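You operate a simulated robot arm through the tools that you are given. There is no shell and no other tool. Be economical: measure what you need, move in short steps, check, and stop when the job is done.

You run a simulated two-armed robot. Do the job below in one go: nothing can be reset, and whatever is moved stays where it is left.

## Task
Take the thin yellow cone and put it in the inside of the notions tray. Then push the upper drawer of the chest shut. Then turn the stitch dial to 1. Then put the purple mould on top of the dark eraser. Then put one of the length clips from the back table top on the yellow book. Do these in the order given.

The check looks at the end state, three seconds after you hand in, the way a careful person would. Anything else that was tipped, shoved, dropped, spilled or broken makes it a failure.

## Robot
Two 7-joint arms with two-finger grippers on one trunk, on a base that drives. Base frame: it is fixed to the floor where the robot stands at the start and does not move with it; the origin is under the middle of the robot, x ahead of it, y to its left, z up; the surface under the hand at the start is at about z = 740. Readings come in mm, rad, newtons and seconds.
The left shoulder is at the start at [60, 123, 945], the right one opposite. With the tool pointing down near the work surface each hand reaches from about 320 to 780 mm from the robot's upright axis, wherever it stands, measured 20 degrees to its own side. Places, roughly: dark eraser (11x6x4 cm) [700, 1400, 800]; inside of the notions tray (24x22 cm) [2460, -3880, 740]; length clip [7000, 3000, 750]; purple mould (5x5x3 cm) [-1500, 400, 800]; stitch dial [-1400, 1500, 1000]; thin yellow cone (6x6x15 cm) [600, -100, 800]; upper drawer of the chest [700, 3400, 800]; yellow book (21x15x3 cm) [7100, 2700, 800]. Payload 1.47 kg a hand.
Tool frame (each hand has its own): the origin (TCP) lies between the finger pads and is the grasp point; the fingertips stand 16 mm ahead of it; z points along the fingers, y is the line along which they close. The gripper opens to 87 mm. The gripper's body begins 55 mm behind the TCP.
Orientation is that of the tool frame in the base frame, as a unit quaternion [x, y, z, w]. With the fingers straight down and closing along the base's y, the tool's x points along the base's -x, its y along +y and its z along -z.

## Interface
- The arms move only by the tool arm_command. It takes "left_series", "right_series" or both (then of equal length, played together; a hand with none holds still); each is a list of rows, each a list of 7 numbers: the shift along the tool's x, y, z in units of 20 mm (1.0 is 20 mm), then the turn, a rotation vector about the tool's x, y, z in units of 8 degrees (1.0 is 8 degrees), then the opening, from 0 (shut) to 1 (fully open). In form: [[tx, ty, tz, rx, ry, rz, fingers], ...]. A call has 1 to 20 rows; each row shifts and turns the commanded pose from where the row before left it, along the tool's axes as they then stand. A call with a number of a shift or a turn outside -1 to 1 is refused whole. A row lasts 0.2 s, in which the tool goes at most 50 mm and 0.15 rad; a call with a longer step from one row to the next is refused whole, and so is a gripper value outside its range. Where a pose cannot be reached the arm comes as near as it can. A force on the tool above 40 N (or 10 N above the force at the start of the call, whichever is more), or a blocked arm, ends the call early, and 0.2 s more pass. The fingers move at their own pace (about 153 mm/s each) and stop on an object; they squeeze with about 21 N. The grip force told is the motor's: it shows also when the fingers shut on nothing. Time passes only in rows, and 0.2 s behind the last, so rows that do not move let the fingers close. The reply holds the time, the measured pose of the TCP, the force on the tool along the base axes, the opening and the grip force, in the units named above and with some noise, with the torque about the TCP (base axes, N m) and any sound that the robot's microphone picked up.
- Cameras (640 x 400 px; columns grow to the right, rows downward): "scene" is now at [92.9, -4.3, 1506.8]; the picture's right is [-0.06, -1.00, 0.00], its down [-0.69, 0.04, -0.73] and it looks along [0.72, -0.04, -0.69] (base axes); focal length 294 px, centre (320, 200). "left" rides on the left gripper at [73, -12, -90] in its tool frame; the picture's right is [0.16, 0.99, 0.00], its down [-0.72, 0.12, -0.68] and it looks along [-0.67, 0.11, 0.73] (tool axes); focal length 247 px, centre (320, 200). "right" rides on the right gripper at [73, 12, -90] in its tool frame; the picture's right is [-0.16, 0.99, 0.00], its down [-0.72, -0.12, -0.68] and it looks along [-0.67, -0.11, 0.73] (tool axes); focal length 247 px, centre (320, 200). There is no depth. A picture from a camera that has moved, and an enlarged one, comes with that camera's place and axes in the base frame and with its lens.
- capture(camera): a new picture of that camera. No time passes.
- raise_lower(by): slides the trunk up (or, below 0, down) by that many mm; the arms and the scene camera ride with it, the base frame stays. It gives what a move gives, with no picture.
- steer(legs): drives the robot by 1 to 6 legs, each [ahead, left, turn to the left] in mm, mm and rad, along the robot's own axes; the way and the turn of a leg run together, so that a leg with both is an arc; at most 1500 mm and 3.142 rad a leg. The arms and the cameras ride along, it lands a little off, and it stops where it bumps. It gives what a move gives.
- turn_head(pan, tilt): turns the head with the scene camera to pan (to the left, within 2.094 rad either way) and tilt (down, from -0.506 to 1.204), counted from straight ahead of the robot. It gives what a move gives.
- zoom(camera, box): a new picture of the part [left, top, right, bottom] of that camera's present view, enlarged. No time passes.
- hand_in(): hands the job in; it is judged then, once.

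Go step by step. Nothing tells you exact positions but the pictures and the camera data: compare them with the known pose of the tool, close in by small moves and look again before you grip or let go. The budget is 165 turns and 122 pictures, counting those below and the enlarged ones. Unless the task says otherwise, let go and move clear before handing in, and close with one line.

The tools are called after "Emit:" as name(argument=value, ...) on one line, values as JSON. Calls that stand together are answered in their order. arm_command: Moves the arms, as the interface text tells. Its arguments: {"type":"object","properties":{"left_series":{"type":"array"},"right_series":{"type":"array"}},"required":[]} The other tools are called the same way: raise_lower (by) slides the trunk up or down; steer (legs) drives the base; turn_head (pan, tilt) turns the head that bears the scene camera; capture (camera) takes a picture; zoom (camera, box) takes an enlarged picture of a part of a camera's view; hand_in () hands the job in.

At the start:

```text
time: 0.0
left_ee_pos: [612.3, 111.5, 1037.7]
left_orientation: [-0.001, 1.0, 0.0, -0.001]
left_force: [-0.4, 0.4, 0.0]
left_torque: [0.01, -0.02, -0.01]
left_width: 87.0
left_grasp_force: 0.2
right_ee_pos: [475.9, -246.8, 993.5]
right_orientation: [0.0, 1.0, 0.0, 0.0]
right_force: [-0.6, 0.2, 0.4]
right_torque: [0.01, 0.01, -0.02]
right_width: 86.9
right_grasp_force: 0.0
trunk travel left (down, up): [-100.0, 130.0]
robot x, y, heading: [0.8, -3.9, -0.003]
head pan, tilt: [-0.059, 0.757]
```

scene: 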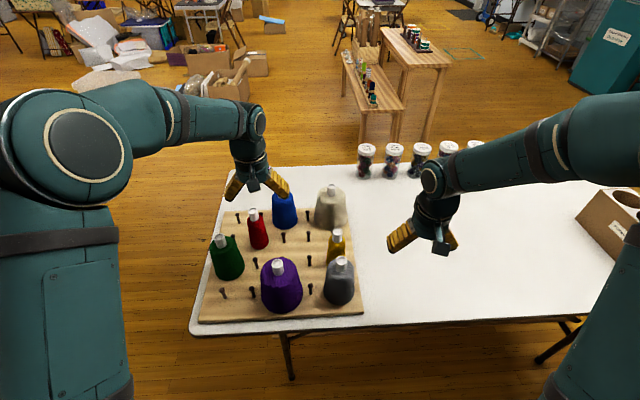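
right: 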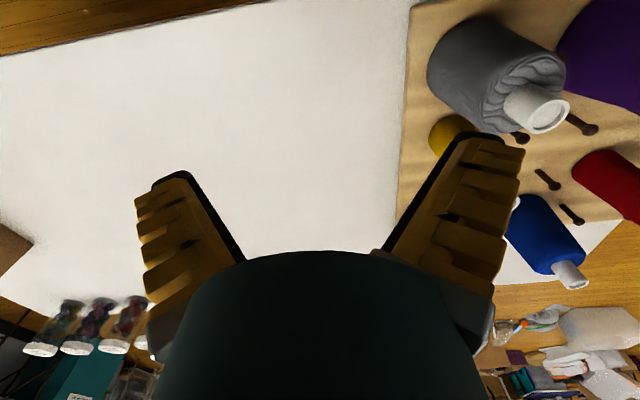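
left: 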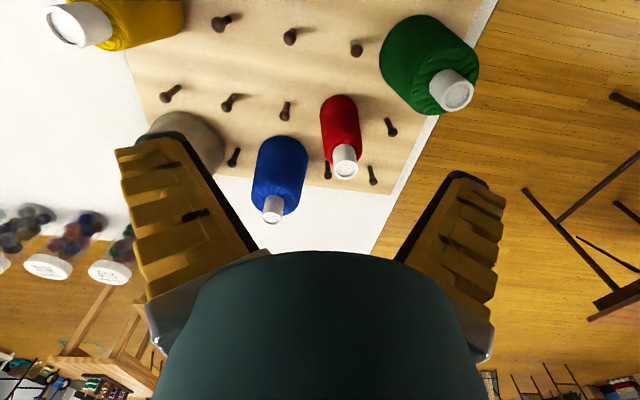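

The yellow cone stands on a peg board among other cones, near pixel (336,245). I zoom in to measure it.

Emit:
zoom(camera="scene", box=[200, 170, 400, 330])

Emit:
turn_head(pan=-1.2, tilt=0.4)

Emit:
capture(camera="scene")

```text
2.50 times, centred on (300, 250) of scene
camera zoom: at [92.9, -4.3, 1506.8], right [-0.06, -1.0, 0.0], down [-0.69, 0.04, -0.73], along [0.72, -0.04, -0.69], focal length 736 px, centre (370, 75)
```

zoom: 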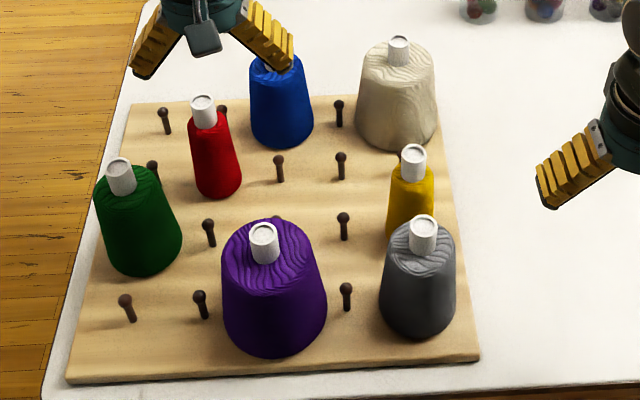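

```text
time: 1.4
left_ee_pos: [612.3, 111.8, 1037.6]
left_orientation: [0.0, 1.0, 0.0, -0.001]
left_force: [0.6, 0.8, 0.2]
left_torque: [0.01, 0.0, 0.02]
left_width: 86.8
left_grasp_force: 0.2
right_ee_pos: [476.1, -247.1, 993.0]
right_orientation: [0.0, 1.0, 0.001, 0.0]
right_force: [0.6, 0.2, -0.4]
right_torque: [0.01, 0.0, -0.01]
right_width: 86.9
right_grasp_force: 0.1
trunk travel left (down, up): [-100.0, 130.0]
robot x, y, heading: [0.0, 0.4, 0.001]
head pan, tilt: [-1.201, 0.4]
```

```text
117 pictures are left
camera scene: at [44.0, -85.7, 1538.5], right [-0.93, -0.36, 0.0], down [-0.14, 0.36, -0.92], along [0.33, -0.86, -0.39], focal length 294 px, centre (320, 200)
```

scene: 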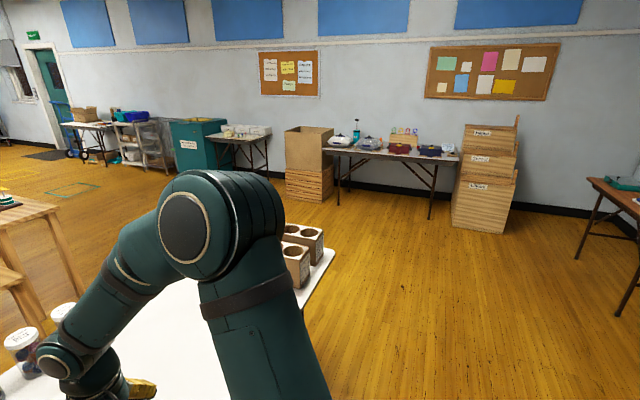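

The tray seems to be the white one on the small table to the right-ahead. I place the yellow cone at about (600,-78) and move the right hand above it.

Emit:
arm_command(right_series=[[-0.68, 0.94, -0.1, 0, 0, 0, 1], [-0.68, 0.94, -0.1, 0, 0, 0, 1], [-0.68, 0.94, -0.1, 0, 0, 0, 1], [-0.68, 0.94, -0.1, 0, 0, 0, 1], [-0.68, 0.94, -0.1, 0, 0, 0, 1], [-0.68, 0.94, -0.1, 0, 0, 0, 1], [-0.68, 0.94, -0.1, 0, 0, 0, 1], [-0.68, 0.94, -0.1, 0, 0, 0, 1], [-0.68, 0.94, -0.1, 0, 0, 0, 1], [0, 0, 0, 0, 0, 0, 1]])

Emit:
capture(camera="right")

Emit:
turn_head(pan=0, tilt=0.8)

Emit:
capture(camera="scene")

```text
time: 3.6
left_ee_pos: [612.0, 111.7, 1037.9]
left_orientation: [0.0, 1.0, -0.001, 0.0]
left_force: [-0.5, -1.0, 0.6]
left_torque: [0.0, -0.02, 0.0]
left_width: 87.1
left_grasp_force: 0.1
right_ee_pos: [599.3, -75.9, 1013.6]
right_orientation: [0.0, 1.0, 0.0, 0.0]
right_force: [-0.4, -0.5, 0.5]
right_torque: [0.0, 0.01, -0.02]
right_width: 87.0
right_grasp_force: 0.0
trunk travel left (down, up): [-100.0, 130.0]
robot x, y, heading: [0.4, -1.9, 0.001]
head pan, tilt: [-1.201, 0.4]
```

```text
116 pictures are left
camera right: at [526.3, -65.1, 1102.2], right [0.16, 0.99, 0.0], down [0.72, -0.12, 0.68], along [0.67, -0.11, -0.73], focal length 247 px, centre (320, 200)
```

right: 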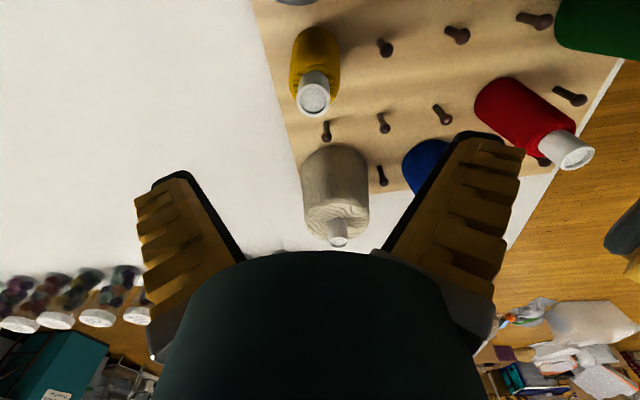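

```text
time: 5.0
left_ee_pos: [611.5, 111.3, 1037.9]
left_orientation: [0.001, 1.0, 0.0, 0.0]
left_force: [-0.1, 0.4, -0.6]
left_torque: [-0.01, 0.01, 0.0]
left_width: 87.0
left_grasp_force: 0.0
right_ee_pos: [600.1, -76.5, 1013.5]
right_orientation: [0.0, 1.0, 0.0, 0.0]
right_force: [-0.5, -0.3, 0.0]
right_torque: [0.02, -0.01, 0.01]
right_width: 87.2
right_grasp_force: 0.1
trunk travel left (down, up): [-100.0, 130.0]
robot x, y, heading: [2.2, 0.7, 0.003]
head pan, tilt: [0.0, 0.799]
```

```text
115 pictures are left
camera scene: at [91.2, 0.6, 1503.5], right [0.0, -1.0, 0.0], down [-0.72, 0.0, -0.7], along [0.7, 0.0, -0.72], focal length 294 px, centre (320, 200)
```

scene: 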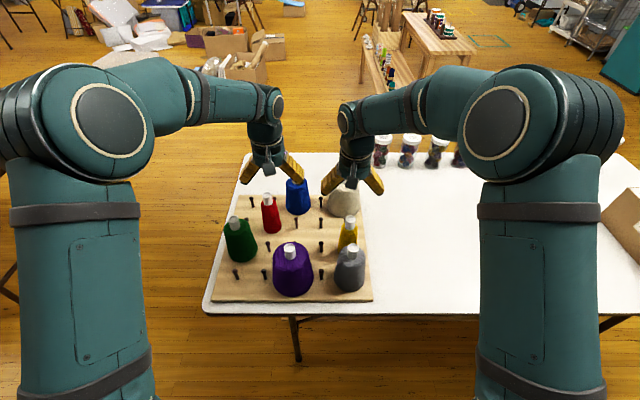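

From both views the cone's cap is at about (596,-80,912). I go down around it with the right hand and check before gripping.

Emit:
arm_command(right_series=[[0.2, -0.18, 0, 0, 0, 0, 1], [0, 0, 0.9, 0, 0, 0, 1], [0, 0, 0.9, 0, 0, 0, 1], [0, 0, 0.9, 0, 0, 0, 1], [0, 0, 0.9, 0, 0, 0, 1], [0, 0, 0.9, 0, 0, 0, 1], [0, 0, 0.9, 0, 0, 0, 1], [0, 0, 0.9, 0, 0, 0, 1], [0, 0, 0.8, 0, 0, 0, 1], [0, 0, 0, 0, 0, 0, 1]])

Emit:
capture(camera="right")

Emit:
zoom(camera="scene", box=[240, 150, 440, 310])

```text
time: 7.2
left_ee_pos: [611.6, 111.0, 1037.8]
left_orientation: [0.0, 1.0, 0.0, 0.001]
left_force: [-0.1, -0.3, 0.2]
left_torque: [0.0, -0.01, 0.03]
left_width: 86.9
left_grasp_force: 0.0
right_ee_pos: [595.0, -81.8, 868.1]
right_orientation: [0.0, 1.0, 0.0, 0.001]
right_force: [-1.0, 0.5, 0.2]
right_torque: [0.02, -0.01, 0.02]
right_width: 87.3
right_grasp_force: 0.0
trunk travel left (down, up): [-100.0, 130.0]
robot x, y, heading: [-1.8, 0.3, 0.003]
head pan, tilt: [0.0, 0.799]
```

```text
114 pictures are left
camera right: at [521.5, -70.9, 957.5], right [0.16, 0.99, 0.0], down [0.72, -0.12, 0.68], along [0.67, -0.11, -0.73], focal length 247 px, centre (320, 200)
```

right: 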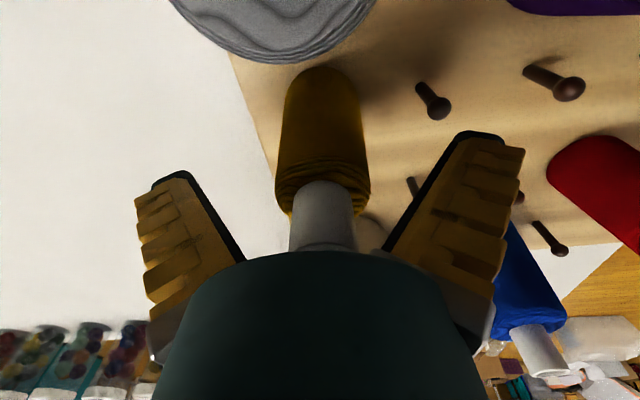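

```text
2.50 times, centred on (340, 230) of scene
camera zoom: at [91.0, 0.6, 1503.5], right [0.0, -1.0, 0.0], down [-0.72, 0.0, -0.7], along [0.7, 0.0, -0.72], focal length 736 px, centre (270, 125)
```

zoom: 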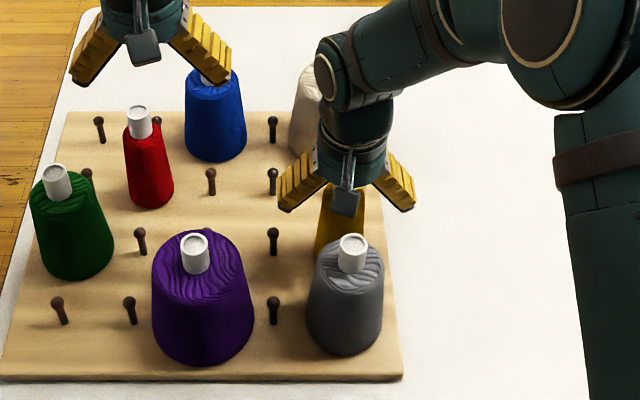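

The cap is centred between the fingers. I close and lift a little to see if it holds.

Emit:
arm_command(right_series=[[0, 0, 0, 0, 0, 0, 0], [0, 0, 0, 0, 0, 0, 0], [0, 0, 0, 0, 0, 0, 0], [0, 0, 0, 0, 0, 0, 0], [0, 0, -0.5, 0, 0, 0, 0], [0, 0, -1, 0, 0, 0, 0], [0, 0, -1, 0, 0, 0, 0], [0, 0, -1, 0, 0, 0, 0], [0, 0, -1, 0, 0, 0, 0], [0, 0, -1, 0, 0, 0, 0], [0, 0, -1, 0, 0, 0, 0], [0, 0, -1, 0, 0, 0, 0], [0, 0, -1, 0, 0, 0, 0], [0, 0, 0, 0, 0, 0, 0]])

Emit:
capture(camera="right")

Emit:
capture(camera="scene")

```text
time: 10.2
left_ee_pos: [612.1, 110.3, 1037.0]
left_orientation: [0.0, 1.0, 0.0, 0.0]
left_force: [0.1, 0.5, 0.0]
left_torque: [0.03, 0.0, 0.03]
left_width: 87.1
left_grasp_force: 0.0
right_ee_pos: [594.1, -83.0, 1040.6]
right_orientation: [-0.001, 1.0, -0.001, 0.0]
right_force: [-0.1, 0.6, -1.5]
right_torque: [0.02, 0.02, -0.03]
right_width: 41.3
right_grasp_force: 21.0
trunk travel left (down, up): [-100.0, 130.0]
robot x, y, heading: [-1.0, -2.1, -0.001]
head pan, tilt: [0.0, 0.799]
```

```text
112 pictures are left
camera right: at [520.9, -70.8, 1130.1], right [0.16, 0.99, 0.0], down [0.72, -0.12, 0.68], along [0.67, -0.11, -0.73], focal length 247 px, centre (320, 200)
```

right: 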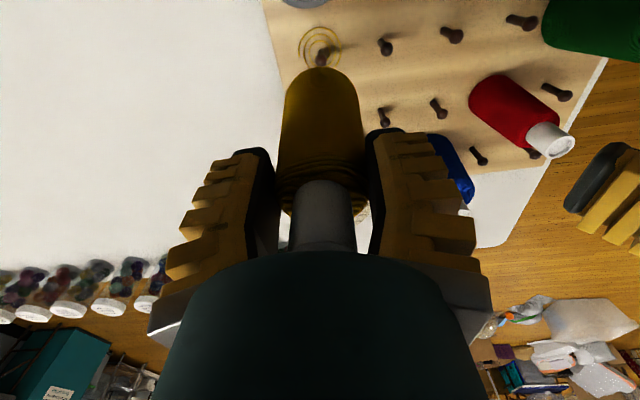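

```text
111 pictures are left
camera scene: at [91.4, 0.6, 1503.4], right [0.0, -1.0, 0.0], down [-0.72, 0.0, -0.7], along [0.7, 0.0, -0.72], focal length 294 px, centre (320, 200)
```

scene: 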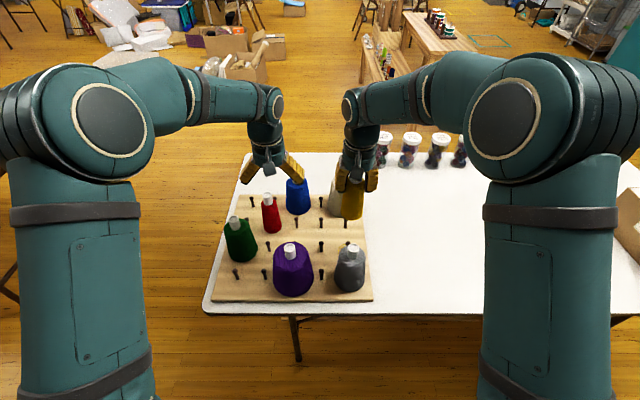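

The cone is held clear of the peg. I lift more, look behind and to the right, then drive off.

Emit:
arm_command(right_series=[[0, 0, -1, 0, 0, 0, 0], [0, 0, -1, 0, 0, 0, 0], [0, 0, -1, 0, 0, 0, 0]])

Emit:
turn_head(pan=-2.09, tilt=0.5)

Emit:
capture(camera="scene")

Emit:
turn_head(pan=2.09, tilt=0.5)

Emit:
capture(camera="scene")

```text
time: 11.0
left_ee_pos: [611.5, 110.7, 1036.0]
left_orientation: [-0.001, 1.0, -0.001, 0.0]
left_force: [0.4, -0.3, 0.6]
left_torque: [-0.01, 0.03, 0.01]
left_width: 87.2
left_grasp_force: 0.0
right_ee_pos: [596.2, -82.0, 1098.5]
right_orientation: [0.0, 1.0, 0.0, 0.001]
right_force: [-0.1, 0.0, -0.7]
right_torque: [-0.01, -0.02, 0.01]
right_width: 41.1
right_grasp_force: 21.2
trunk travel left (down, up): [-100.0, 130.0]
robot x, y, heading: [-1.0, 2.7, -0.001]
head pan, tilt: [0.0, 0.799]
```

```text
time: 12.9
left_ee_pos: [612.2, 111.6, 1036.9]
left_orientation: [0.0, 1.0, 0.0, 0.0]
left_force: [0.0, 0.2, -0.2]
left_torque: [0.01, 0.01, 0.02]
left_width: 86.8
left_grasp_force: 0.1
right_ee_pos: [595.0, -81.1, 1097.6]
right_orientation: [0.0, 1.0, -0.001, 0.0]
right_force: [-0.4, -1.0, -1.3]
right_torque: [-0.01, -0.01, 0.05]
right_width: 41.0
right_grasp_force: 20.9
trunk travel left (down, up): [-100.0, 130.0]
robot x, y, heading: [1.9, -1.5, -0.003]
head pan, tilt: [-2.089, 0.499]
```

```text
110 pictures are left
camera scene: at [-34.5, -78.5, 1529.4], right [-0.87, 0.49, 0.0], down [0.24, 0.42, -0.88], along [-0.43, -0.76, -0.48], focal length 294 px, centre (320, 200)
```

scene: 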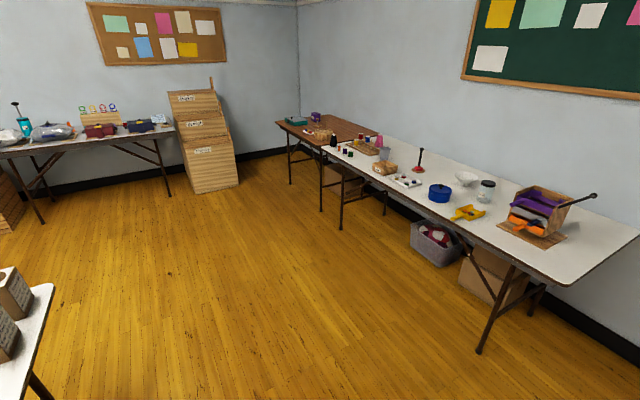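

```text
time: 16.3
left_ee_pos: [612.1, 110.9, 1037.5]
left_orientation: [0.0, 1.0, 0.0, 0.0]
left_force: [0.0, 0.2, 1.0]
left_torque: [0.04, -0.01, 0.04]
left_width: 87.2
left_grasp_force: 0.2
right_ee_pos: [595.0, -81.8, 1098.2]
right_orientation: [0.0, 1.0, 0.0, 0.0]
right_force: [0.0, 0.8, -1.0]
right_torque: [-0.03, 0.0, -0.02]
right_width: 41.1
right_grasp_force: 21.0
trunk travel left (down, up): [-100.0, 130.0]
robot x, y, heading: [-0.8, 2.0, 0.003]
head pan, tilt: [2.089, 0.499]
```

```text
109 pictures are left
camera scene: at [-34.5, 79.6, 1529.4], right [0.87, 0.5, 0.0], down [0.24, -0.42, -0.88], along [-0.43, 0.76, -0.48], focal length 294 px, centre (320, 200)
```

scene: 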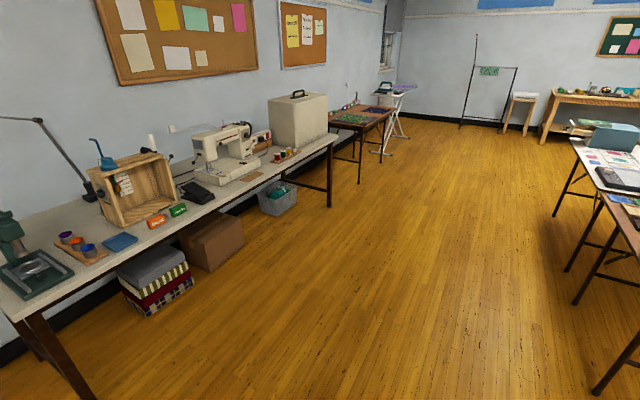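

The floor is free behind and to the right. I back off, turn right and go past the table's end.

Emit:
steer(legs=[[-400, 0, 0], [0, 0, -1.571], [1500, 0, 0], [400, 0, 0], [0, 0, 1.1]])

Emit:
turn_head(pan=0, tilt=0.45)

Emit:
capture(camera="scene")

```text
time: 34.6
left_ee_pos: [209.6, -2121.6, 1038.2]
left_orientation: [0.239, 0.971, 0.0, 0.001]
left_force: [0.1, -0.3, 0.0]
left_torque: [-0.01, -0.01, -0.05]
left_width: 86.8
left_grasp_force: 0.2
right_ee_pos: [105.1, -2285.4, 1098.3]
right_orientation: [0.239, 0.971, 0.0, -0.001]
right_force: [0.0, -0.2, -1.2]
right_torque: [-0.01, 0.01, -0.04]
right_width: 41.0
right_grasp_force: 21.6
trunk travel left (down, up): [-100.0, 130.0]
robot x, y, heading: [-384.2, -1933.1, -0.481]
head pan, tilt: [2.089, 0.499]
```

```text
time: 36.6
left_ee_pos: [210.7, -2123.3, 1036.7]
left_orientation: [0.24, 0.971, 0.0, -0.001]
left_force: [0.6, 0.4, 0.3]
left_torque: [-0.03, -0.02, -0.01]
left_width: 87.3
left_grasp_force: 0.1
right_ee_pos: [106.0, -2286.1, 1097.1]
right_orientation: [0.239, 0.971, 0.001, 0.0]
right_force: [-1.4, -0.4, -0.2]
right_torque: [0.03, -0.03, -0.01]
right_width: 41.2
right_grasp_force: 21.1
trunk travel left (down, up): [-100.0, 130.0]
robot x, y, heading: [-380.4, -1934.9, -0.482]
head pan, tilt: [0.0, 0.45]
```

```text
108 pictures are left
camera scene: at [-292.9, -1983.4, 1533.9], right [-0.46, -0.89, 0.0], down [-0.39, 0.2, -0.9], along [0.8, -0.42, -0.44], focal length 294 px, centre (320, 200)
```

scene: 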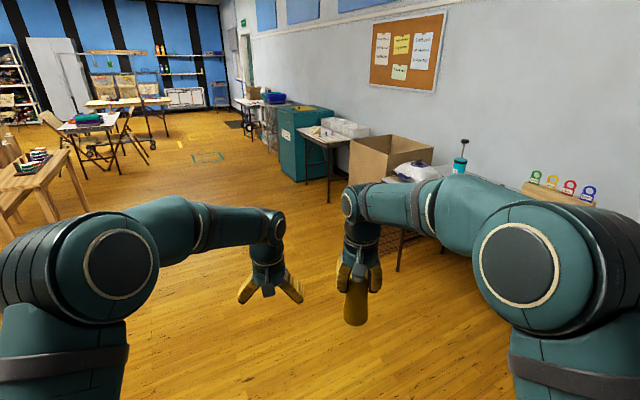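

The path to the tray table is open; I drive to stand in front of it, keeping away from the boxes.

Emit:
steer(legs=[[0, 0, 0.116], [1500, 0, 0], [1450, 0, 0], [0, 0, -1.2]])

Emit:
turn_head(pan=0, tilt=0.6)

Emit:
capture(camera="scene")

```text
time: 54.2
left_ee_pos: [2465.7, -3610.2, 1037.8]
left_orientation: [0.701, 0.713, 0.0, 0.0]
left_force: [-0.4, 0.2, -0.9]
left_torque: [-0.02, -0.01, 0.02]
left_width: 87.0
left_grasp_force: 0.0
right_ee_pos: [2272.9, -3597.1, 1097.7]
right_orientation: [0.702, 0.712, 0.0, 0.0]
right_force: [0.4, 0.1, -0.7]
right_torque: [0.01, -0.04, -0.02]
right_width: 41.1
right_grasp_force: 20.5
trunk travel left (down, up): [-100.0, 130.0]
robot x, y, heading: [2346.4, -2999.8, -1.556]
head pan, tilt: [0.0, 0.45]
```

```text
time: 54.9
left_ee_pos: [2465.7, -3611.2, 1036.9]
left_orientation: [0.701, 0.713, 0.0, 0.0]
left_force: [0.6, 0.0, -1.0]
left_torque: [-0.02, 0.0, 0.04]
left_width: 87.2
left_grasp_force: 0.1
right_ee_pos: [2271.3, -3596.1, 1098.3]
right_orientation: [0.701, 0.713, 0.0, 0.0]
right_force: [-0.7, -0.2, -0.3]
right_torque: [0.03, -0.02, -0.01]
right_width: 40.8
right_grasp_force: 20.8
trunk travel left (down, up): [-100.0, 130.0]
robot x, y, heading: [2346.1, -2996.4, -1.554]
head pan, tilt: [0.0, 0.6]
```

```text
107 pictures are left
camera scene: at [2347.1, -3098.3, 1520.4], right [-1.0, -0.02, 0.0], down [-0.01, 0.56, -0.83], along [0.01, -0.83, -0.56], focal length 294 px, centre (320, 200)
```

scene: 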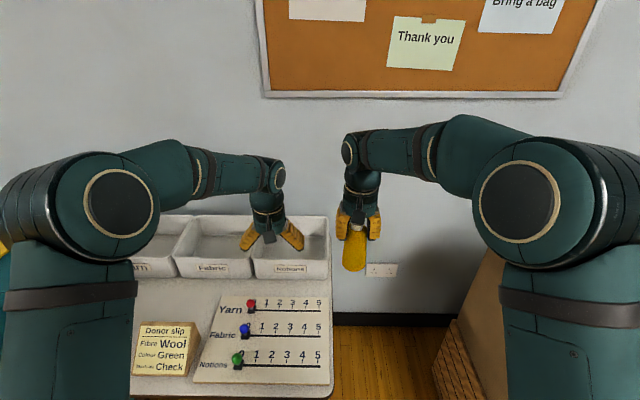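

The notions tray is the right-hand bin at about (2455,-3888), rim at z≈830. I sidestep left 200 and go ahead 130 so that the right hand can reach it.

Emit:
steer(legs=[[0, 200, -0.016], [140, 0, 0]])

Emit:
capture(camera="scene")

Emit:
capture(camera="right")

```text
time: 58.2
left_ee_pos: [2649.6, -3753.0, 1036.8]
left_orientation: [0.71, 0.705, 0.001, -0.001]
left_force: [-0.7, 0.0, 0.3]
left_torque: [0.05, 0.01, 0.02]
left_width: 86.9
left_grasp_force: 0.0
right_ee_pos: [2456.9, -3735.1, 1097.2]
right_orientation: [0.709, 0.705, 0.002, -0.001]
right_force: [-0.6, -0.5, -1.2]
right_torque: [0.04, -0.03, 0.04]
right_width: 41.2
right_grasp_force: 21.2
trunk travel left (down, up): [-100.0, 130.0]
robot x, y, heading: [2541.5, -3141.0, -1.577]
head pan, tilt: [0.0, 0.6]
```

```text
106 pictures are left
camera scene: at [2541.4, -3239.3, 1520.2], right [-1.0, 0.0, 0.0], down [0.0, 0.57, -0.82], along [0.0, -0.82, -0.57], focal length 294 px, centre (320, 200)
```

scene: 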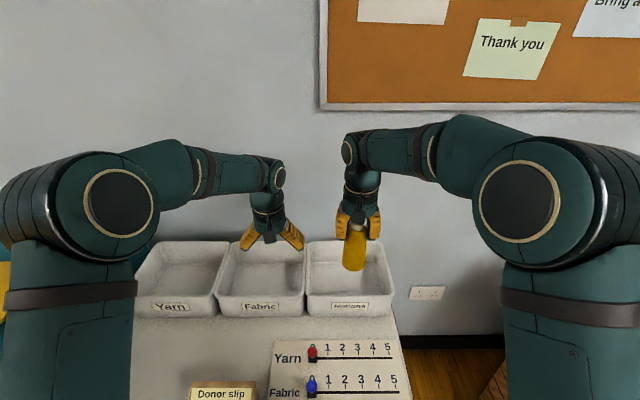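

```text
105 pictures are left
camera right: at [2468.6, -3663.6, 1186.6], right [0.99, -0.16, 0.0], down [-0.12, -0.72, 0.68], along [-0.11, -0.67, -0.73], focal length 247 px, centre (320, 200)
```

right: 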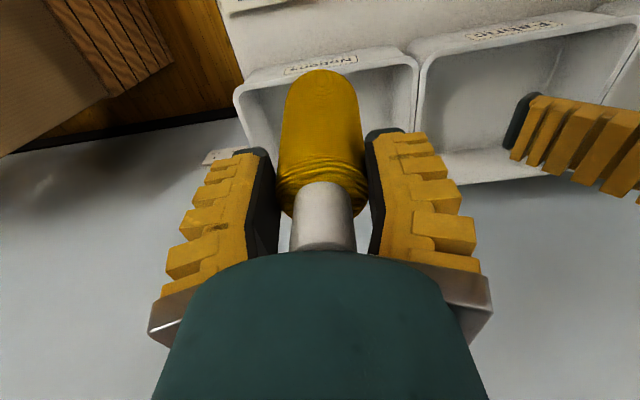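

Tray centre computed at about (2448,-3875). I move over it and lower part-way.

Emit:
arm_command(right_series=[[-1, -0.1, 0, 0, 0, 0, 0], [-1, -0.1, 0, 0, 0, 0, 0], [-1, -0.1, 0, 0, 0, 0, 0], [-1, -0.1, 0, 0, 0, 0, 0], [-1, 0, 0, 0, 0, 0, 0], [-1, 0, 0, 0, 0, 0, 0], [-1, 0, 0, 0, 0, 0, 0], [0, 0, 1, 0, 0, 0, 0], [0, 0, 1, 0, 0, 0, 0], [0, 0, 1, 0, 0, 0, 0], [0, 0, 1, 0, 0, 0, 0], [0, 0, 1, 0, 0, 0, 0], [0, 0, 0, 0, 0, 0, 0]])

Emit:
capture(camera="scene")

Emit:
capture(camera="right")

```text
time: 61.0
left_ee_pos: [2649.9, -3752.6, 1036.7]
left_orientation: [0.709, 0.705, 0.0, 0.0]
left_force: [0.2, -0.4, 0.1]
left_torque: [0.0, 0.02, 0.02]
left_width: 87.3
left_grasp_force: 0.1
right_ee_pos: [2448.2, -3871.2, 996.8]
right_orientation: [0.709, 0.705, 0.0, 0.001]
right_force: [-0.2, 0.2, -0.5]
right_torque: [-0.03, 0.0, 0.0]
right_width: 40.9
right_grasp_force: 21.6
right hand out of reach, approached as far as the arm can: row 7
trunk travel left (down, up): [-100.0, 130.0]
robot x, y, heading: [2539.5, -3141.1, -1.578]
head pan, tilt: [0.0, 0.6]
```

```text
104 pictures are left
camera scene: at [2541.4, -3237.6, 1520.3], right [-1.0, 0.0, 0.0], down [0.0, 0.56, -0.83], along [0.0, -0.83, -0.56], focal length 294 px, centre (320, 200)
```

scene: 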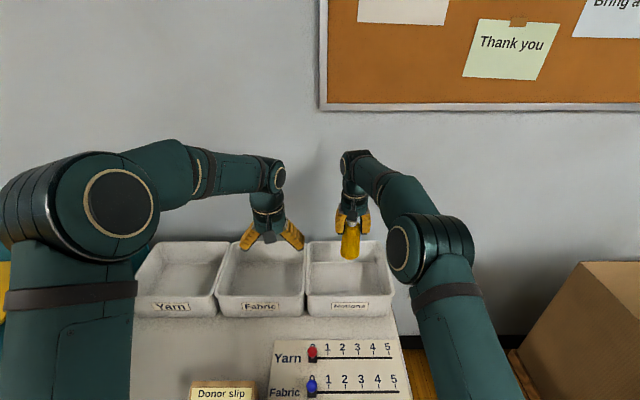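

```text
103 pictures are left
camera right: at [2459.8, -3798.3, 1085.7], right [0.99, -0.16, 0.0], down [-0.12, -0.72, 0.68], along [-0.11, -0.67, -0.73], focal length 247 px, centre (320, 200)
```

right: 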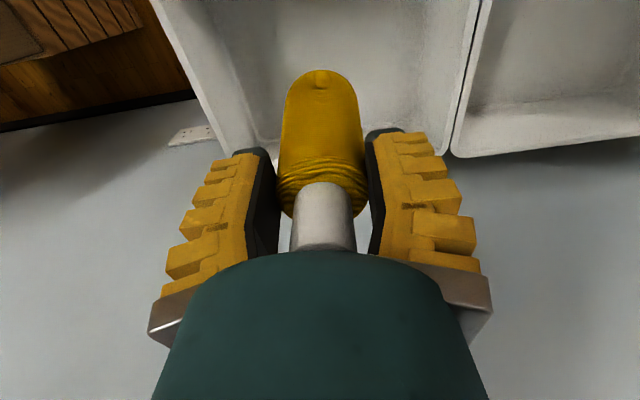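

Over the tray's middle. I lower most of the way, then slowly.

Emit:
arm_command(right_series=[[0, 0, 1, 0, 0, 0, 0], [0, 0, 1, 0, 0, 0, 0], [0, 0, 1, 0, 0, 0, 0], [0, 0, 1, 0, 0, 0, 0], [0, 0, 1, 0, 0, 0, 0], [0, 0, 1, 0, 0, 0, 0], [0, 0, 0.4, 0, 0, 0, 0], [0, 0, 0, 0, 0, 0, 0]])

Emit:
capture(camera="right")

Emit:
zoom(camera="scene", box=[290, 200, 410, 330])

```text
time: 62.8
left_ee_pos: [2648.6, -3752.0, 1037.0]
left_orientation: [0.709, 0.706, 0.0, 0.0]
left_force: [-0.6, 0.1, -0.5]
left_torque: [0.0, 0.01, -0.02]
left_width: 86.9
left_grasp_force: 0.1
right_ee_pos: [2446.8, -3868.3, 869.5]
right_orientation: [0.709, 0.705, 0.001, 0.0]
right_force: [-0.3, -0.1, -0.9]
right_torque: [0.0, 0.02, -0.01]
right_width: 41.0
right_grasp_force: 21.1
trunk travel left (down, up): [-100.0, 130.0]
robot x, y, heading: [2544.7, -3141.6, -1.579]
head pan, tilt: [0.0, 0.6]
```

```text
102 pictures are left
camera right: at [2459.5, -3796.1, 957.9], right [0.99, -0.16, 0.0], down [-0.12, -0.72, 0.68], along [-0.11, -0.67, -0.73], focal length 247 px, centre (320, 200)
```

right: 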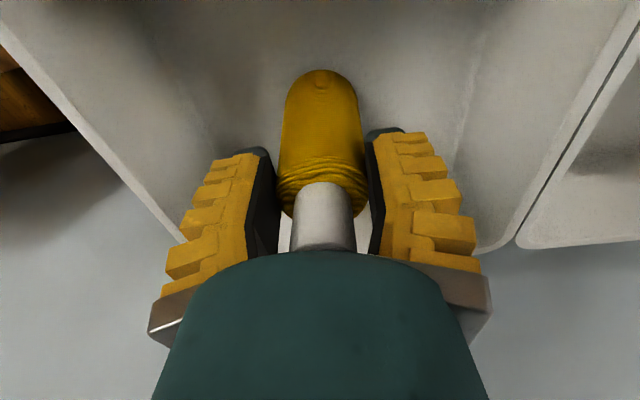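

```text
3.08 times, centred on (350, 265) of scene
camera zoom: at [2541.4, -3237.8, 1520.3], right [-1.0, 0.0, 0.0], down [0.0, 0.56, -0.83], along [0.0, -0.83, -0.56], focal length 906 px, centre (228, 0)
```

zoom: 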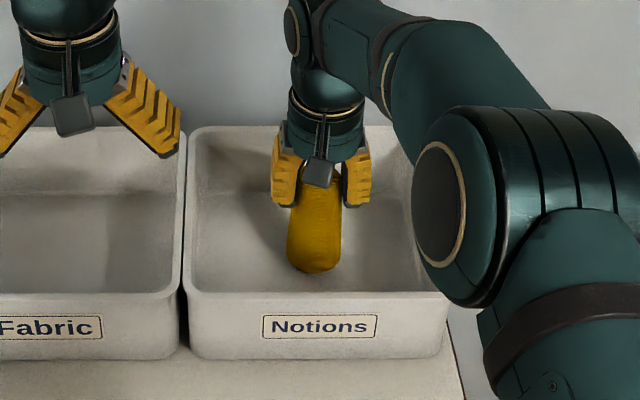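

Still hanging a little above the tray floor. I lower in small steps watching the force.

Emit:
arm_command(right_series=[[0, 0, 0.2, 0, 0, 0, 0], [0, 0, 0.2, 0, 0, 0, 0], [0, 0, 0.2, 0, 0, 0, 0], [0, 0, 0, 0, 0, 0, 0]])

```text
time: 63.8
left_ee_pos: [2649.1, -3752.0, 1037.3]
left_orientation: [0.709, 0.705, -0.001, 0.0]
left_force: [0.6, -0.8, -0.4]
left_torque: [-0.01, 0.03, 0.0]
left_width: 87.2
left_grasp_force: 0.1
right_ee_pos: [2447.6, -3869.9, 856.9]
right_orientation: [0.709, 0.706, 0.0, 0.001]
right_force: [-1.0, 0.3, 5.0]
right_torque: [0.11, 0.01, -0.04]
right_width: 41.4
right_grasp_force: 20.8
trunk travel left (down, up): [-100.0, 130.0]
robot x, y, heading: [2540.7, -3137.8, -1.576]
head pan, tilt: [0.0, 0.6]
```

Contact with the floor (5 N). I open and rise.

Emit:
arm_command(right_series=[[0, 0, 0, 0, 0, 0, 0.7], [0, 0, 0, 0, 0, 0, 1], [0, 0, 0, 0, 0, 0, 1], [0, 0, -1, 0, 0, 0, 1], [0, 0, -1, 0, 0, 0, 1], [0, 0, -1, 0, 0, 0, 1], [0, 0, -1, 0, 0, 0, 1], [0, 0, -1, 0, 0, 0, 1], [0, 0, -1, 0, 0, 0, 1], [0, 0, -1, 0, 0, 0, 1], [0, 0, -1, 0, 0, 0, 1], [1, 0, -1, 0, 0, 0, 1], [1, 0, -1, 0, 0, 0, 1], [1, 0, -1, 0, 0, 0, 1], [1, 0, 0, 0, 0, 0, 1], [1, 0, 0, 0, 0, 0, 1], [1, 0, 0, 0, 0, 0, 1], [1, 0, 0, 0, 0, 0, 1]])

Emit:
capture(camera="scene")

```text
time: 67.6
left_ee_pos: [2648.6, -3752.3, 1037.4]
left_orientation: [0.709, 0.706, 0.0, -0.001]
left_force: [-0.5, 0.5, -0.1]
left_torque: [-0.02, 0.02, -0.01]
left_width: 87.0
left_grasp_force: 0.0
right_ee_pos: [2448.3, -3729.9, 1078.1]
right_orientation: [0.709, 0.705, -0.001, 0.0]
right_force: [0.4, 0.6, -0.2]
right_torque: [-0.04, 0.01, -0.04]
right_width: 86.8
right_grasp_force: 0.1
trunk travel left (down, up): [-100.0, 130.0]
robot x, y, heading: [2538.9, -3140.6, -1.574]
head pan, tilt: [0.0, 0.6]
```

```text
100 pictures are left
camera scene: at [2541.3, -3237.0, 1520.4], right [-1.0, 0.0, 0.0], down [0.0, 0.56, -0.83], along [0.0, -0.83, -0.56], focal length 294 px, centre (320, 200)
```

scene: 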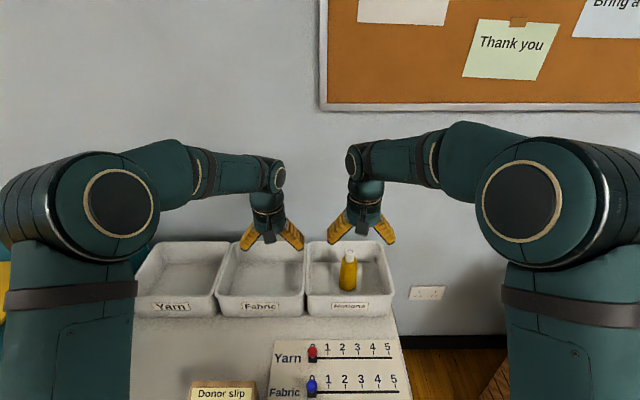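

The cone stands in the notions tray. Now I drive back round the table towards the left side of the room, where the chest is.

Emit:
steer(legs=[[-400, 0, 0], [0, 0, -1.846], [1500, 0, 0], [1500, 0, 0], [0, 0, -1.292], [1500, 0, 0]])

Emit:
turn_head(pan=0, tilt=0.3)

Emit:
capture(camera="scene")

```text
time: 99.0
left_ee_pos: [-468.2, 253.0, 1036.5]
left_orientation: [-0.706, 0.708, 0.0, 0.0]
left_force: [0.2, 1.0, 0.6]
left_torque: [0.03, 0.01, -0.03]
left_width: 87.0
left_grasp_force: 0.0
right_ee_pos: [-268.0, 230.6, 1078.9]
right_orientation: [-0.706, 0.708, 0.0, 0.0]
right_force: [-0.3, -0.3, 0.2]
right_torque: [-0.02, -0.01, 0.02]
right_width: 86.9
right_grasp_force: 0.0
trunk travel left (down, up): [-100.0, 130.0]
robot x, y, heading: [-352.9, -358.6, 1.57]
head pan, tilt: [0.0, 0.6]
```

```text
time: 99.8
left_ee_pos: [-468.3, 251.4, 1037.5]
left_orientation: [-0.707, 0.708, 0.001, 0.0]
left_force: [-0.2, 0.3, 0.8]
left_torque: [0.01, -0.01, 0.01]
left_width: 86.8
left_grasp_force: 0.1
right_ee_pos: [-268.2, 230.1, 1079.7]
right_orientation: [0.707, -0.707, 0.0, 0.0]
right_force: [0.0, -0.5, -0.4]
right_torque: [0.01, 0.0, -0.05]
right_width: 87.2
right_grasp_force: 0.0
trunk travel left (down, up): [-100.0, 130.0]
robot x, y, heading: [-355.0, -359.7, 1.57]
head pan, tilt: [0.0, 0.3]
```

```text
99 pictures are left
camera scene: at [-357.1, -255.5, 1547.7], right [1.0, 0.0, 0.0], down [0.0, -0.3, -0.96], along [0.0, 0.96, -0.3], focal length 294 px, centre (320, 200)
```

scene: 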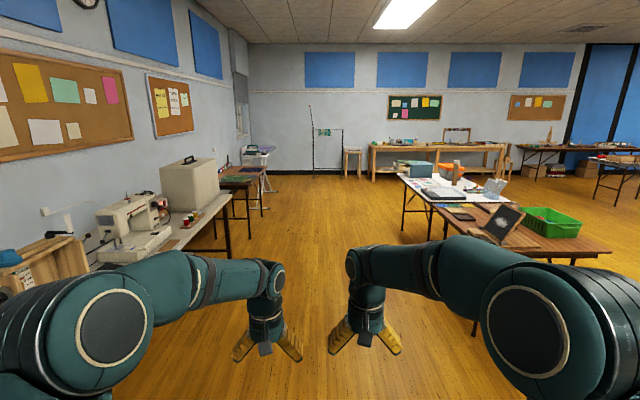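

The teal box near (408,168) should be the chest. I zoom there.

Emit:
zoom(camera="scene", box=[370, 140, 530, 240])

```text
4.00 times, centred on (450, 190) of scene
camera zoom: at [-357.1, -255.5, 1547.7], right [1.0, 0.0, 0.0], down [0.0, -0.3, -0.96], along [0.0, 0.96, -0.3], focal length 1178 px, centre (-200, 240)
```

zoom: 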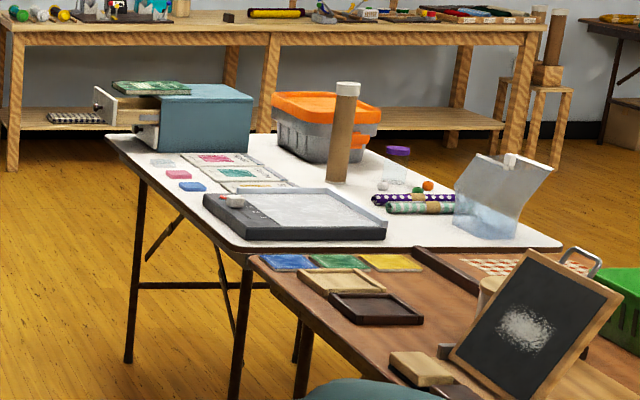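

The chest's drawers open toward -x (the aisle). I drive up the aisle and turn to face it.

Emit:
steer(legs=[[1500, 0, 0], [1500, 0, 0], [700, 0, 0], [0, 0, -1.571]])

Emit:
turn_head(pan=0, tilt=0.5)

Emit:
capture(camera="scene")

```text
time: 121.6
left_ee_pos: [283.9, 3487.5, 1037.4]
left_orientation: [-0.005, 1.0, 0.0, 0.001]
left_force: [0.4, -0.1, -0.1]
left_torque: [0.0, -0.01, -0.04]
left_width: 87.0
left_grasp_force: 0.1
right_ee_pos: [263.6, 3287.0, 1079.0]
right_orientation: [-0.004, 1.0, 0.0, 0.0]
right_force: [-0.4, 0.0, 0.1]
right_torque: [0.02, 0.0, -0.03]
right_width: 87.2
right_grasp_force: 0.0
trunk travel left (down, up): [-100.0, 130.0]
robot x, y, heading: [-327.3, 3376.7, 0.007]
head pan, tilt: [0.0, 0.3]
```

```text
time: 122.3
left_ee_pos: [283.5, 3488.4, 1037.0]
left_orientation: [-0.005, 1.0, 0.0, 0.0]
left_force: [-0.5, -0.5, -0.4]
left_torque: [-0.01, -0.02, 0.01]
left_width: 87.3
left_grasp_force: 0.0
right_ee_pos: [263.1, 3287.6, 1077.9]
right_orientation: [-0.003, 1.0, 0.001, 0.0]
right_force: [0.4, 0.8, 0.0]
right_torque: [0.02, 0.0, 0.01]
right_width: 87.1
right_grasp_force: 0.2
trunk travel left (down, up): [-100.0, 130.0]
robot x, y, heading: [-329.5, 3371.1, 0.008]
head pan, tilt: [0.0, 0.499]
```

```text
97 pictures are left
camera scene: at [-225.8, 3373.3, 1529.5], right [0.01, -1.0, 0.0], down [-0.48, 0.0, -0.88], along [0.88, 0.01, -0.48], focal length 294 px, centre (320, 200)
```

scene: 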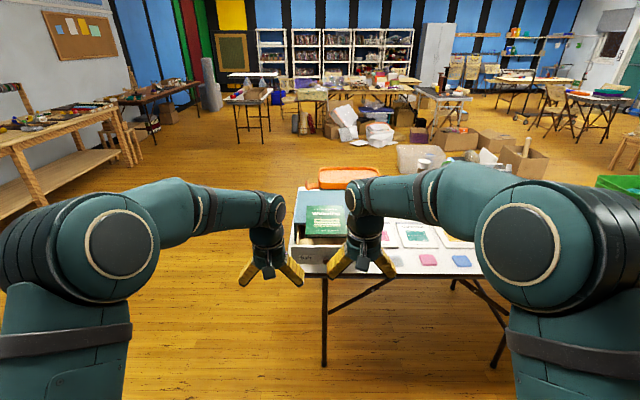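

Emit:
zoom(camera="scene", box=[260, 160, 380, 290])

Emit:
zoom(camera="left", box=[0, 0, 640, 400])

```text
3.08 times, centred on (320, 225) of scene
camera zoom: at [-225.8, 3373.3, 1529.5], right [0.01, -1.0, 0.0], down [-0.48, 0.0, -0.88], along [0.88, 0.01, -0.48], focal length 906 px, centre (320, 123)
```

zoom: 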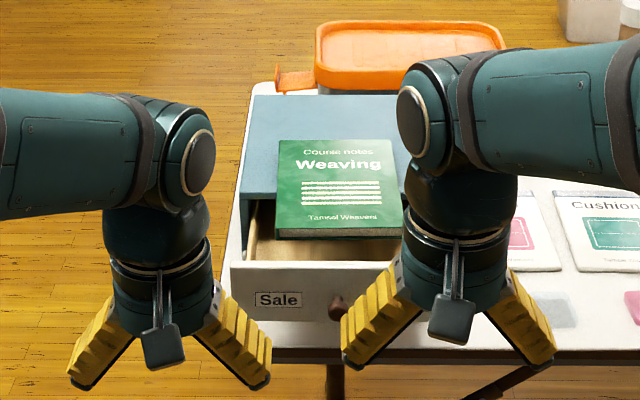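

```text
1.00 times, centred on (320, 200) of left (not enlarged: the box is as wide or as high as the picture)
camera zoom: at [210.8, 3475.8, 1125.8], right [-0.17, 0.99, 0.0], down [0.72, 0.12, 0.68], along [0.67, 0.11, -0.73], focal length 247 px, centre (320, 200)
```

zoom: 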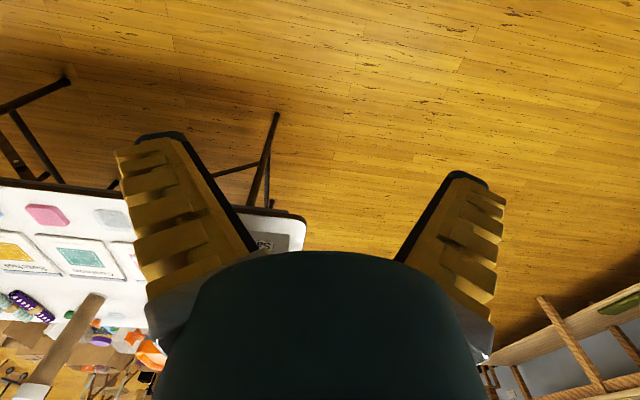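

A "Weaving" book lies at the chest's top over the open drawer. I must see whether it rests on the drawer, so I move the arms aside and look closer.

Emit:
arm_command(left_series=[[0, 1, 0, 0, 0, 0, 1], [0, 1, 0, 0, 0, 0, 1], [0, 1, 0, 0, 0, 0, 1], [0, 1, 0, 0, 0, 0, 1], [0, 1, 0, 0, 0, 0, 1], [0, 1, 0, 0, 0, 0, 1], [0, 1, 0, 0, 0, 0, 1], [0, 1, 0, 0, 0, 0, 1]], right_series=[[0, -1, 0, 0, 0, 0, 1], [0, -1, 0, 0, 0, 0, 1], [0, -1, 0, 0, 0, 0, 1], [0, -1, 0, 0, 0, 0, 1], [0, -1, 0, 0, 0, 0, 1], [0, -1, 0, 0, 0, 0, 1], [0, -1, 0, 0, 0, 0, 1], [0, -1, 0, 0, 0, 0, 1]])

Emit:
steer(legs=[[200, 0, 0]])

Emit:
zoom(camera="scene", box=[240, 180, 400, 320])

Emit:
capture(camera="left")

Emit:
capture(camera="right")

```text
time: 124.1
left_ee_pos: [282.3, 3647.7, 1037.8]
left_orientation: [-0.005, 1.0, 0.001, 0.0]
left_force: [0.5, 0.0, -0.7]
left_torque: [-0.05, -0.02, 0.02]
left_width: 87.1
left_grasp_force: 0.1
right_ee_pos: [264.9, 3129.3, 1078.7]
right_orientation: [-0.004, 1.0, 0.001, 0.0]
right_force: [-0.6, -0.4, 0.4]
right_torque: [-0.02, 0.0, -0.01]
right_width: 87.1
right_grasp_force: 0.2
trunk travel left (down, up): [-100.0, 130.0]
robot x, y, heading: [-325.7, 3375.2, 0.009]
head pan, tilt: [0.0, 0.499]
```

```text
time: 125.7
left_ee_pos: [478.4, 3649.2, 1037.1]
left_orientation: [-0.003, 1.0, 0.0, -0.001]
left_force: [0.3, -0.7, 0.0]
left_torque: [0.02, 0.03, -0.03]
left_width: 86.9
left_grasp_force: 0.1
right_ee_pos: [460.1, 3130.3, 1076.9]
right_orientation: [-0.004, 1.0, 0.0, -0.001]
right_force: [0.1, -0.1, 0.4]
right_torque: [-0.03, 0.02, -0.05]
right_width: 87.3
right_grasp_force: 0.2
trunk travel left (down, up): [-100.0, 130.0]
robot x, y, heading: [-131.5, 3373.1, 0.008]
head pan, tilt: [0.0, 0.499]
```

```text
2.86 times, centred on (320, 250) of scene
camera zoom: at [-29.5, 3374.8, 1529.3], right [0.01, -1.0, 0.0], down [-0.48, 0.0, -0.88], along [0.88, 0.01, -0.48], focal length 841 px, centre (320, 57)
```

zoom: 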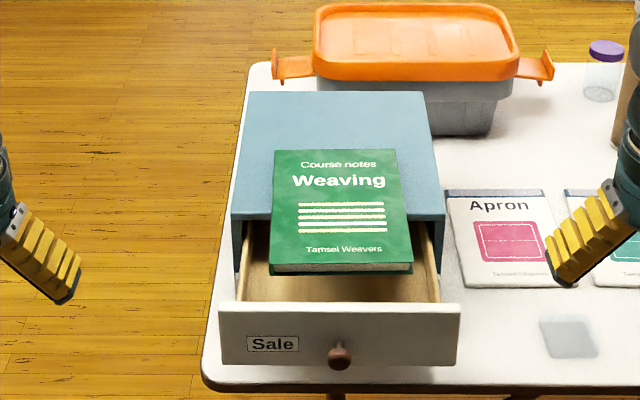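

```text
93 pictures are left
camera left: at [405.5, 3636.4, 1125.5], right [-0.17, 0.99, 0.0], down [0.72, 0.12, 0.68], along [0.67, 0.11, -0.73], focal length 247 px, centre (320, 200)
```

left: 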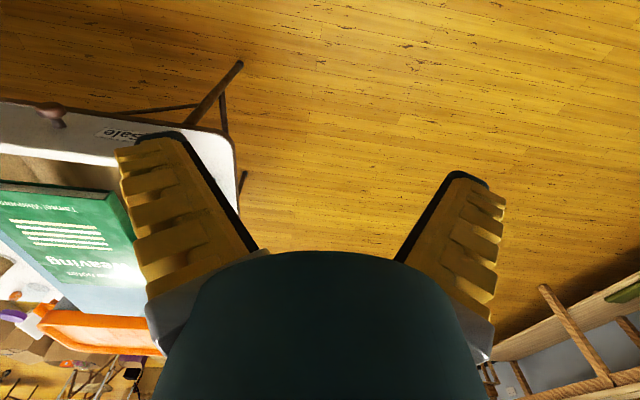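

```text
92 pictures are left
camera right: at [386.7, 3140.1, 1166.3], right [0.15, 0.99, 0.0], down [0.73, -0.11, 0.68], along [0.67, -0.1, -0.73], focal length 247 px, centre (320, 200)
```

right: 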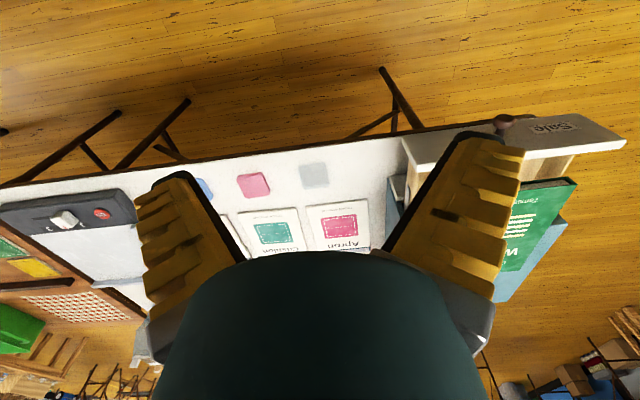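

Emit:
zoom(camera="right", box=[470, 100, 640, 240])

Emit:
zoom(camera="scene", box=[275, 210, 365, 310])

```text
2.86 times, centred on (555, 170) of right
camera zoom: at [386.7, 3140.1, 1166.3], right [0.15, 0.99, 0.0], down [0.73, -0.11, 0.68], along [0.67, -0.1, -0.73], focal length 706 px, centre (-351, 286)
```

zoom: 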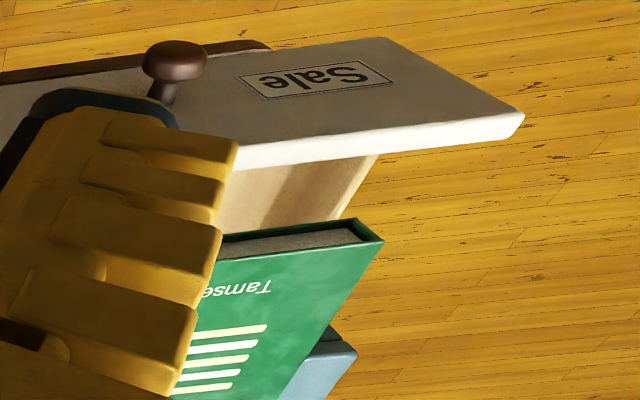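

```text
4.00 times, centred on (320, 260) of scene
camera zoom: at [-29.5, 3374.8, 1529.3], right [0.01, -1.0, 0.0], down [-0.48, 0.0, -0.88], along [0.88, 0.01, -0.48], focal length 1178 px, centre (320, -40)
```

zoom: 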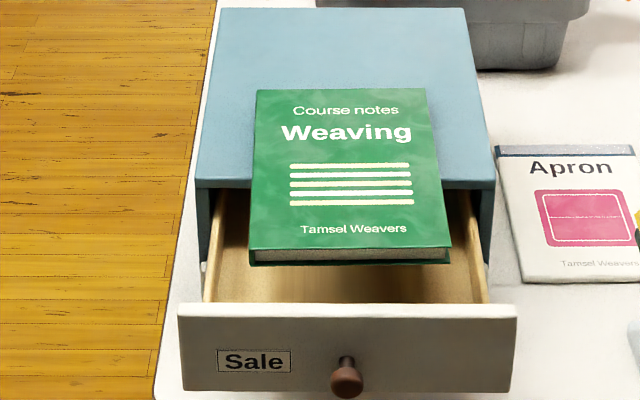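

The drawer front is at x≈596, z 822–897, knob at about (570,3365,861); the book rests on the chest top above it. I point the right hand forward with fingers shut, to push on the knob from below the book's level.

Emit:
arm_command(right_series=[[0, 0, 0, 0, -1, 0, 0], [0, 0, 0, 0, -1, 0, 0], [0, 0, 0, 0, -1, 0, 0], [0, 0, 0, 0, -1, 0, 0], [0, 0, 0, 0, -1, 0, 0], [0, 0, 0, 0, -1, 0, 0], [0, 0, 0, 0, -1, 0, 0], [0, 0, 0, 0, -1, 0, 0], [0, 0, 0, 0, -1, 0, 0], [0, 0, 0, 0, -1, 0, 0], [0, 0, 0, 0, -1, 0, 0], [0, 0, 0, 0, -0.25, 0, 0], [0, 0, 0, 0, 0, 0, 0]])

Emit:
arm_command(right_series=[[1, 1, 0, 0, 0, 0, 0], [1, 1, 0, 0, 0, 0, 0], [1, 1, 0, 0, 0, 0, 0], [1, 1, 0, 0, 0, 0, 0], [1, 1, 0, 0, 0, 0, 0], [1, 1, 0, 0, 0, 0, 0], [1, 1, 0, 0, 0, 0, 0], [1, 1, 0, 0, 0, 0, 0], [1, 1, 0, 0, 0, 0, 0], [1, 1, 0, 0, 0, 0, 0], [0.75, 1, 0, 0, 0, 0, 0], [0, 0.75, 0, 0, 0, 0, 0], [0, 0, 0, 0, 0, 0, 0]])

Emit:
capture(camera="scene")

Emit:
capture(camera="right")

```text
time: 128.5
left_ee_pos: [476.9, 3648.6, 1036.4]
left_orientation: [-0.004, 1.0, 0.0, 0.0]
left_force: [-0.5, 0.8, 0.0]
left_torque: [-0.02, 0.0, 0.05]
left_width: 87.1
left_grasp_force: 0.0
right_ee_pos: [459.4, 3129.4, 1077.7]
right_orientation: [-0.003, 0.707, 0.003, 0.707]
right_force: [0.4, 0.9, 0.1]
right_torque: [-0.01, 0.02, 0.03]
right_width: 0.0
right_grasp_force: 20.8
trunk travel left (down, up): [-100.0, 130.0]
robot x, y, heading: [-128.4, 3372.4, 0.006]
head pan, tilt: [0.0, 0.499]
```

```text
time: 131.3
left_ee_pos: [478.3, 3648.9, 1037.8]
left_orientation: [-0.004, 1.0, 0.0, -0.001]
left_force: [0.0, 0.4, -0.2]
left_torque: [-0.04, -0.02, -0.03]
left_width: 87.0
left_grasp_force: 0.1
right_ee_pos: [458.0, 3364.2, 863.0]
right_orientation: [-0.003, 0.707, 0.003, 0.707]
right_force: [0.2, 0.6, -0.2]
right_torque: [0.01, 0.01, 0.01]
right_width: 0.1
right_grasp_force: 20.9
trunk travel left (down, up): [-100.0, 130.0]
robot x, y, heading: [-135.3, 3370.6, 0.01]
head pan, tilt: [0.0, 0.499]
```

```text
89 pictures are left
camera scene: at [-30.7, 3374.6, 1529.4], right [0.01, -1.0, 0.0], down [-0.48, 0.0, -0.88], along [0.88, 0.01, -0.48], focal length 294 px, centre (320, 200)
```

scene: 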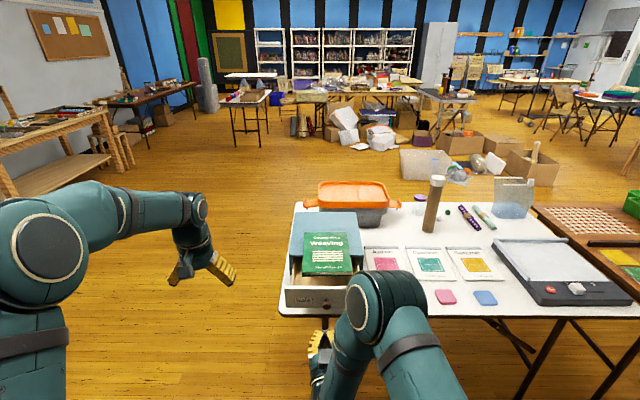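

```text
88 pictures are left
camera right: at [368.0, 3376.0, 789.4], right [-0.01, 0.99, 0.16], down [-0.68, -0.12, 0.72], along [0.73, -0.1, 0.67], focal length 247 px, centre (320, 200)
```

right: 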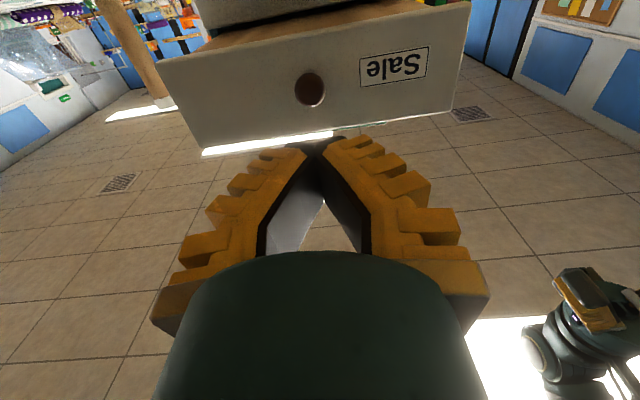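

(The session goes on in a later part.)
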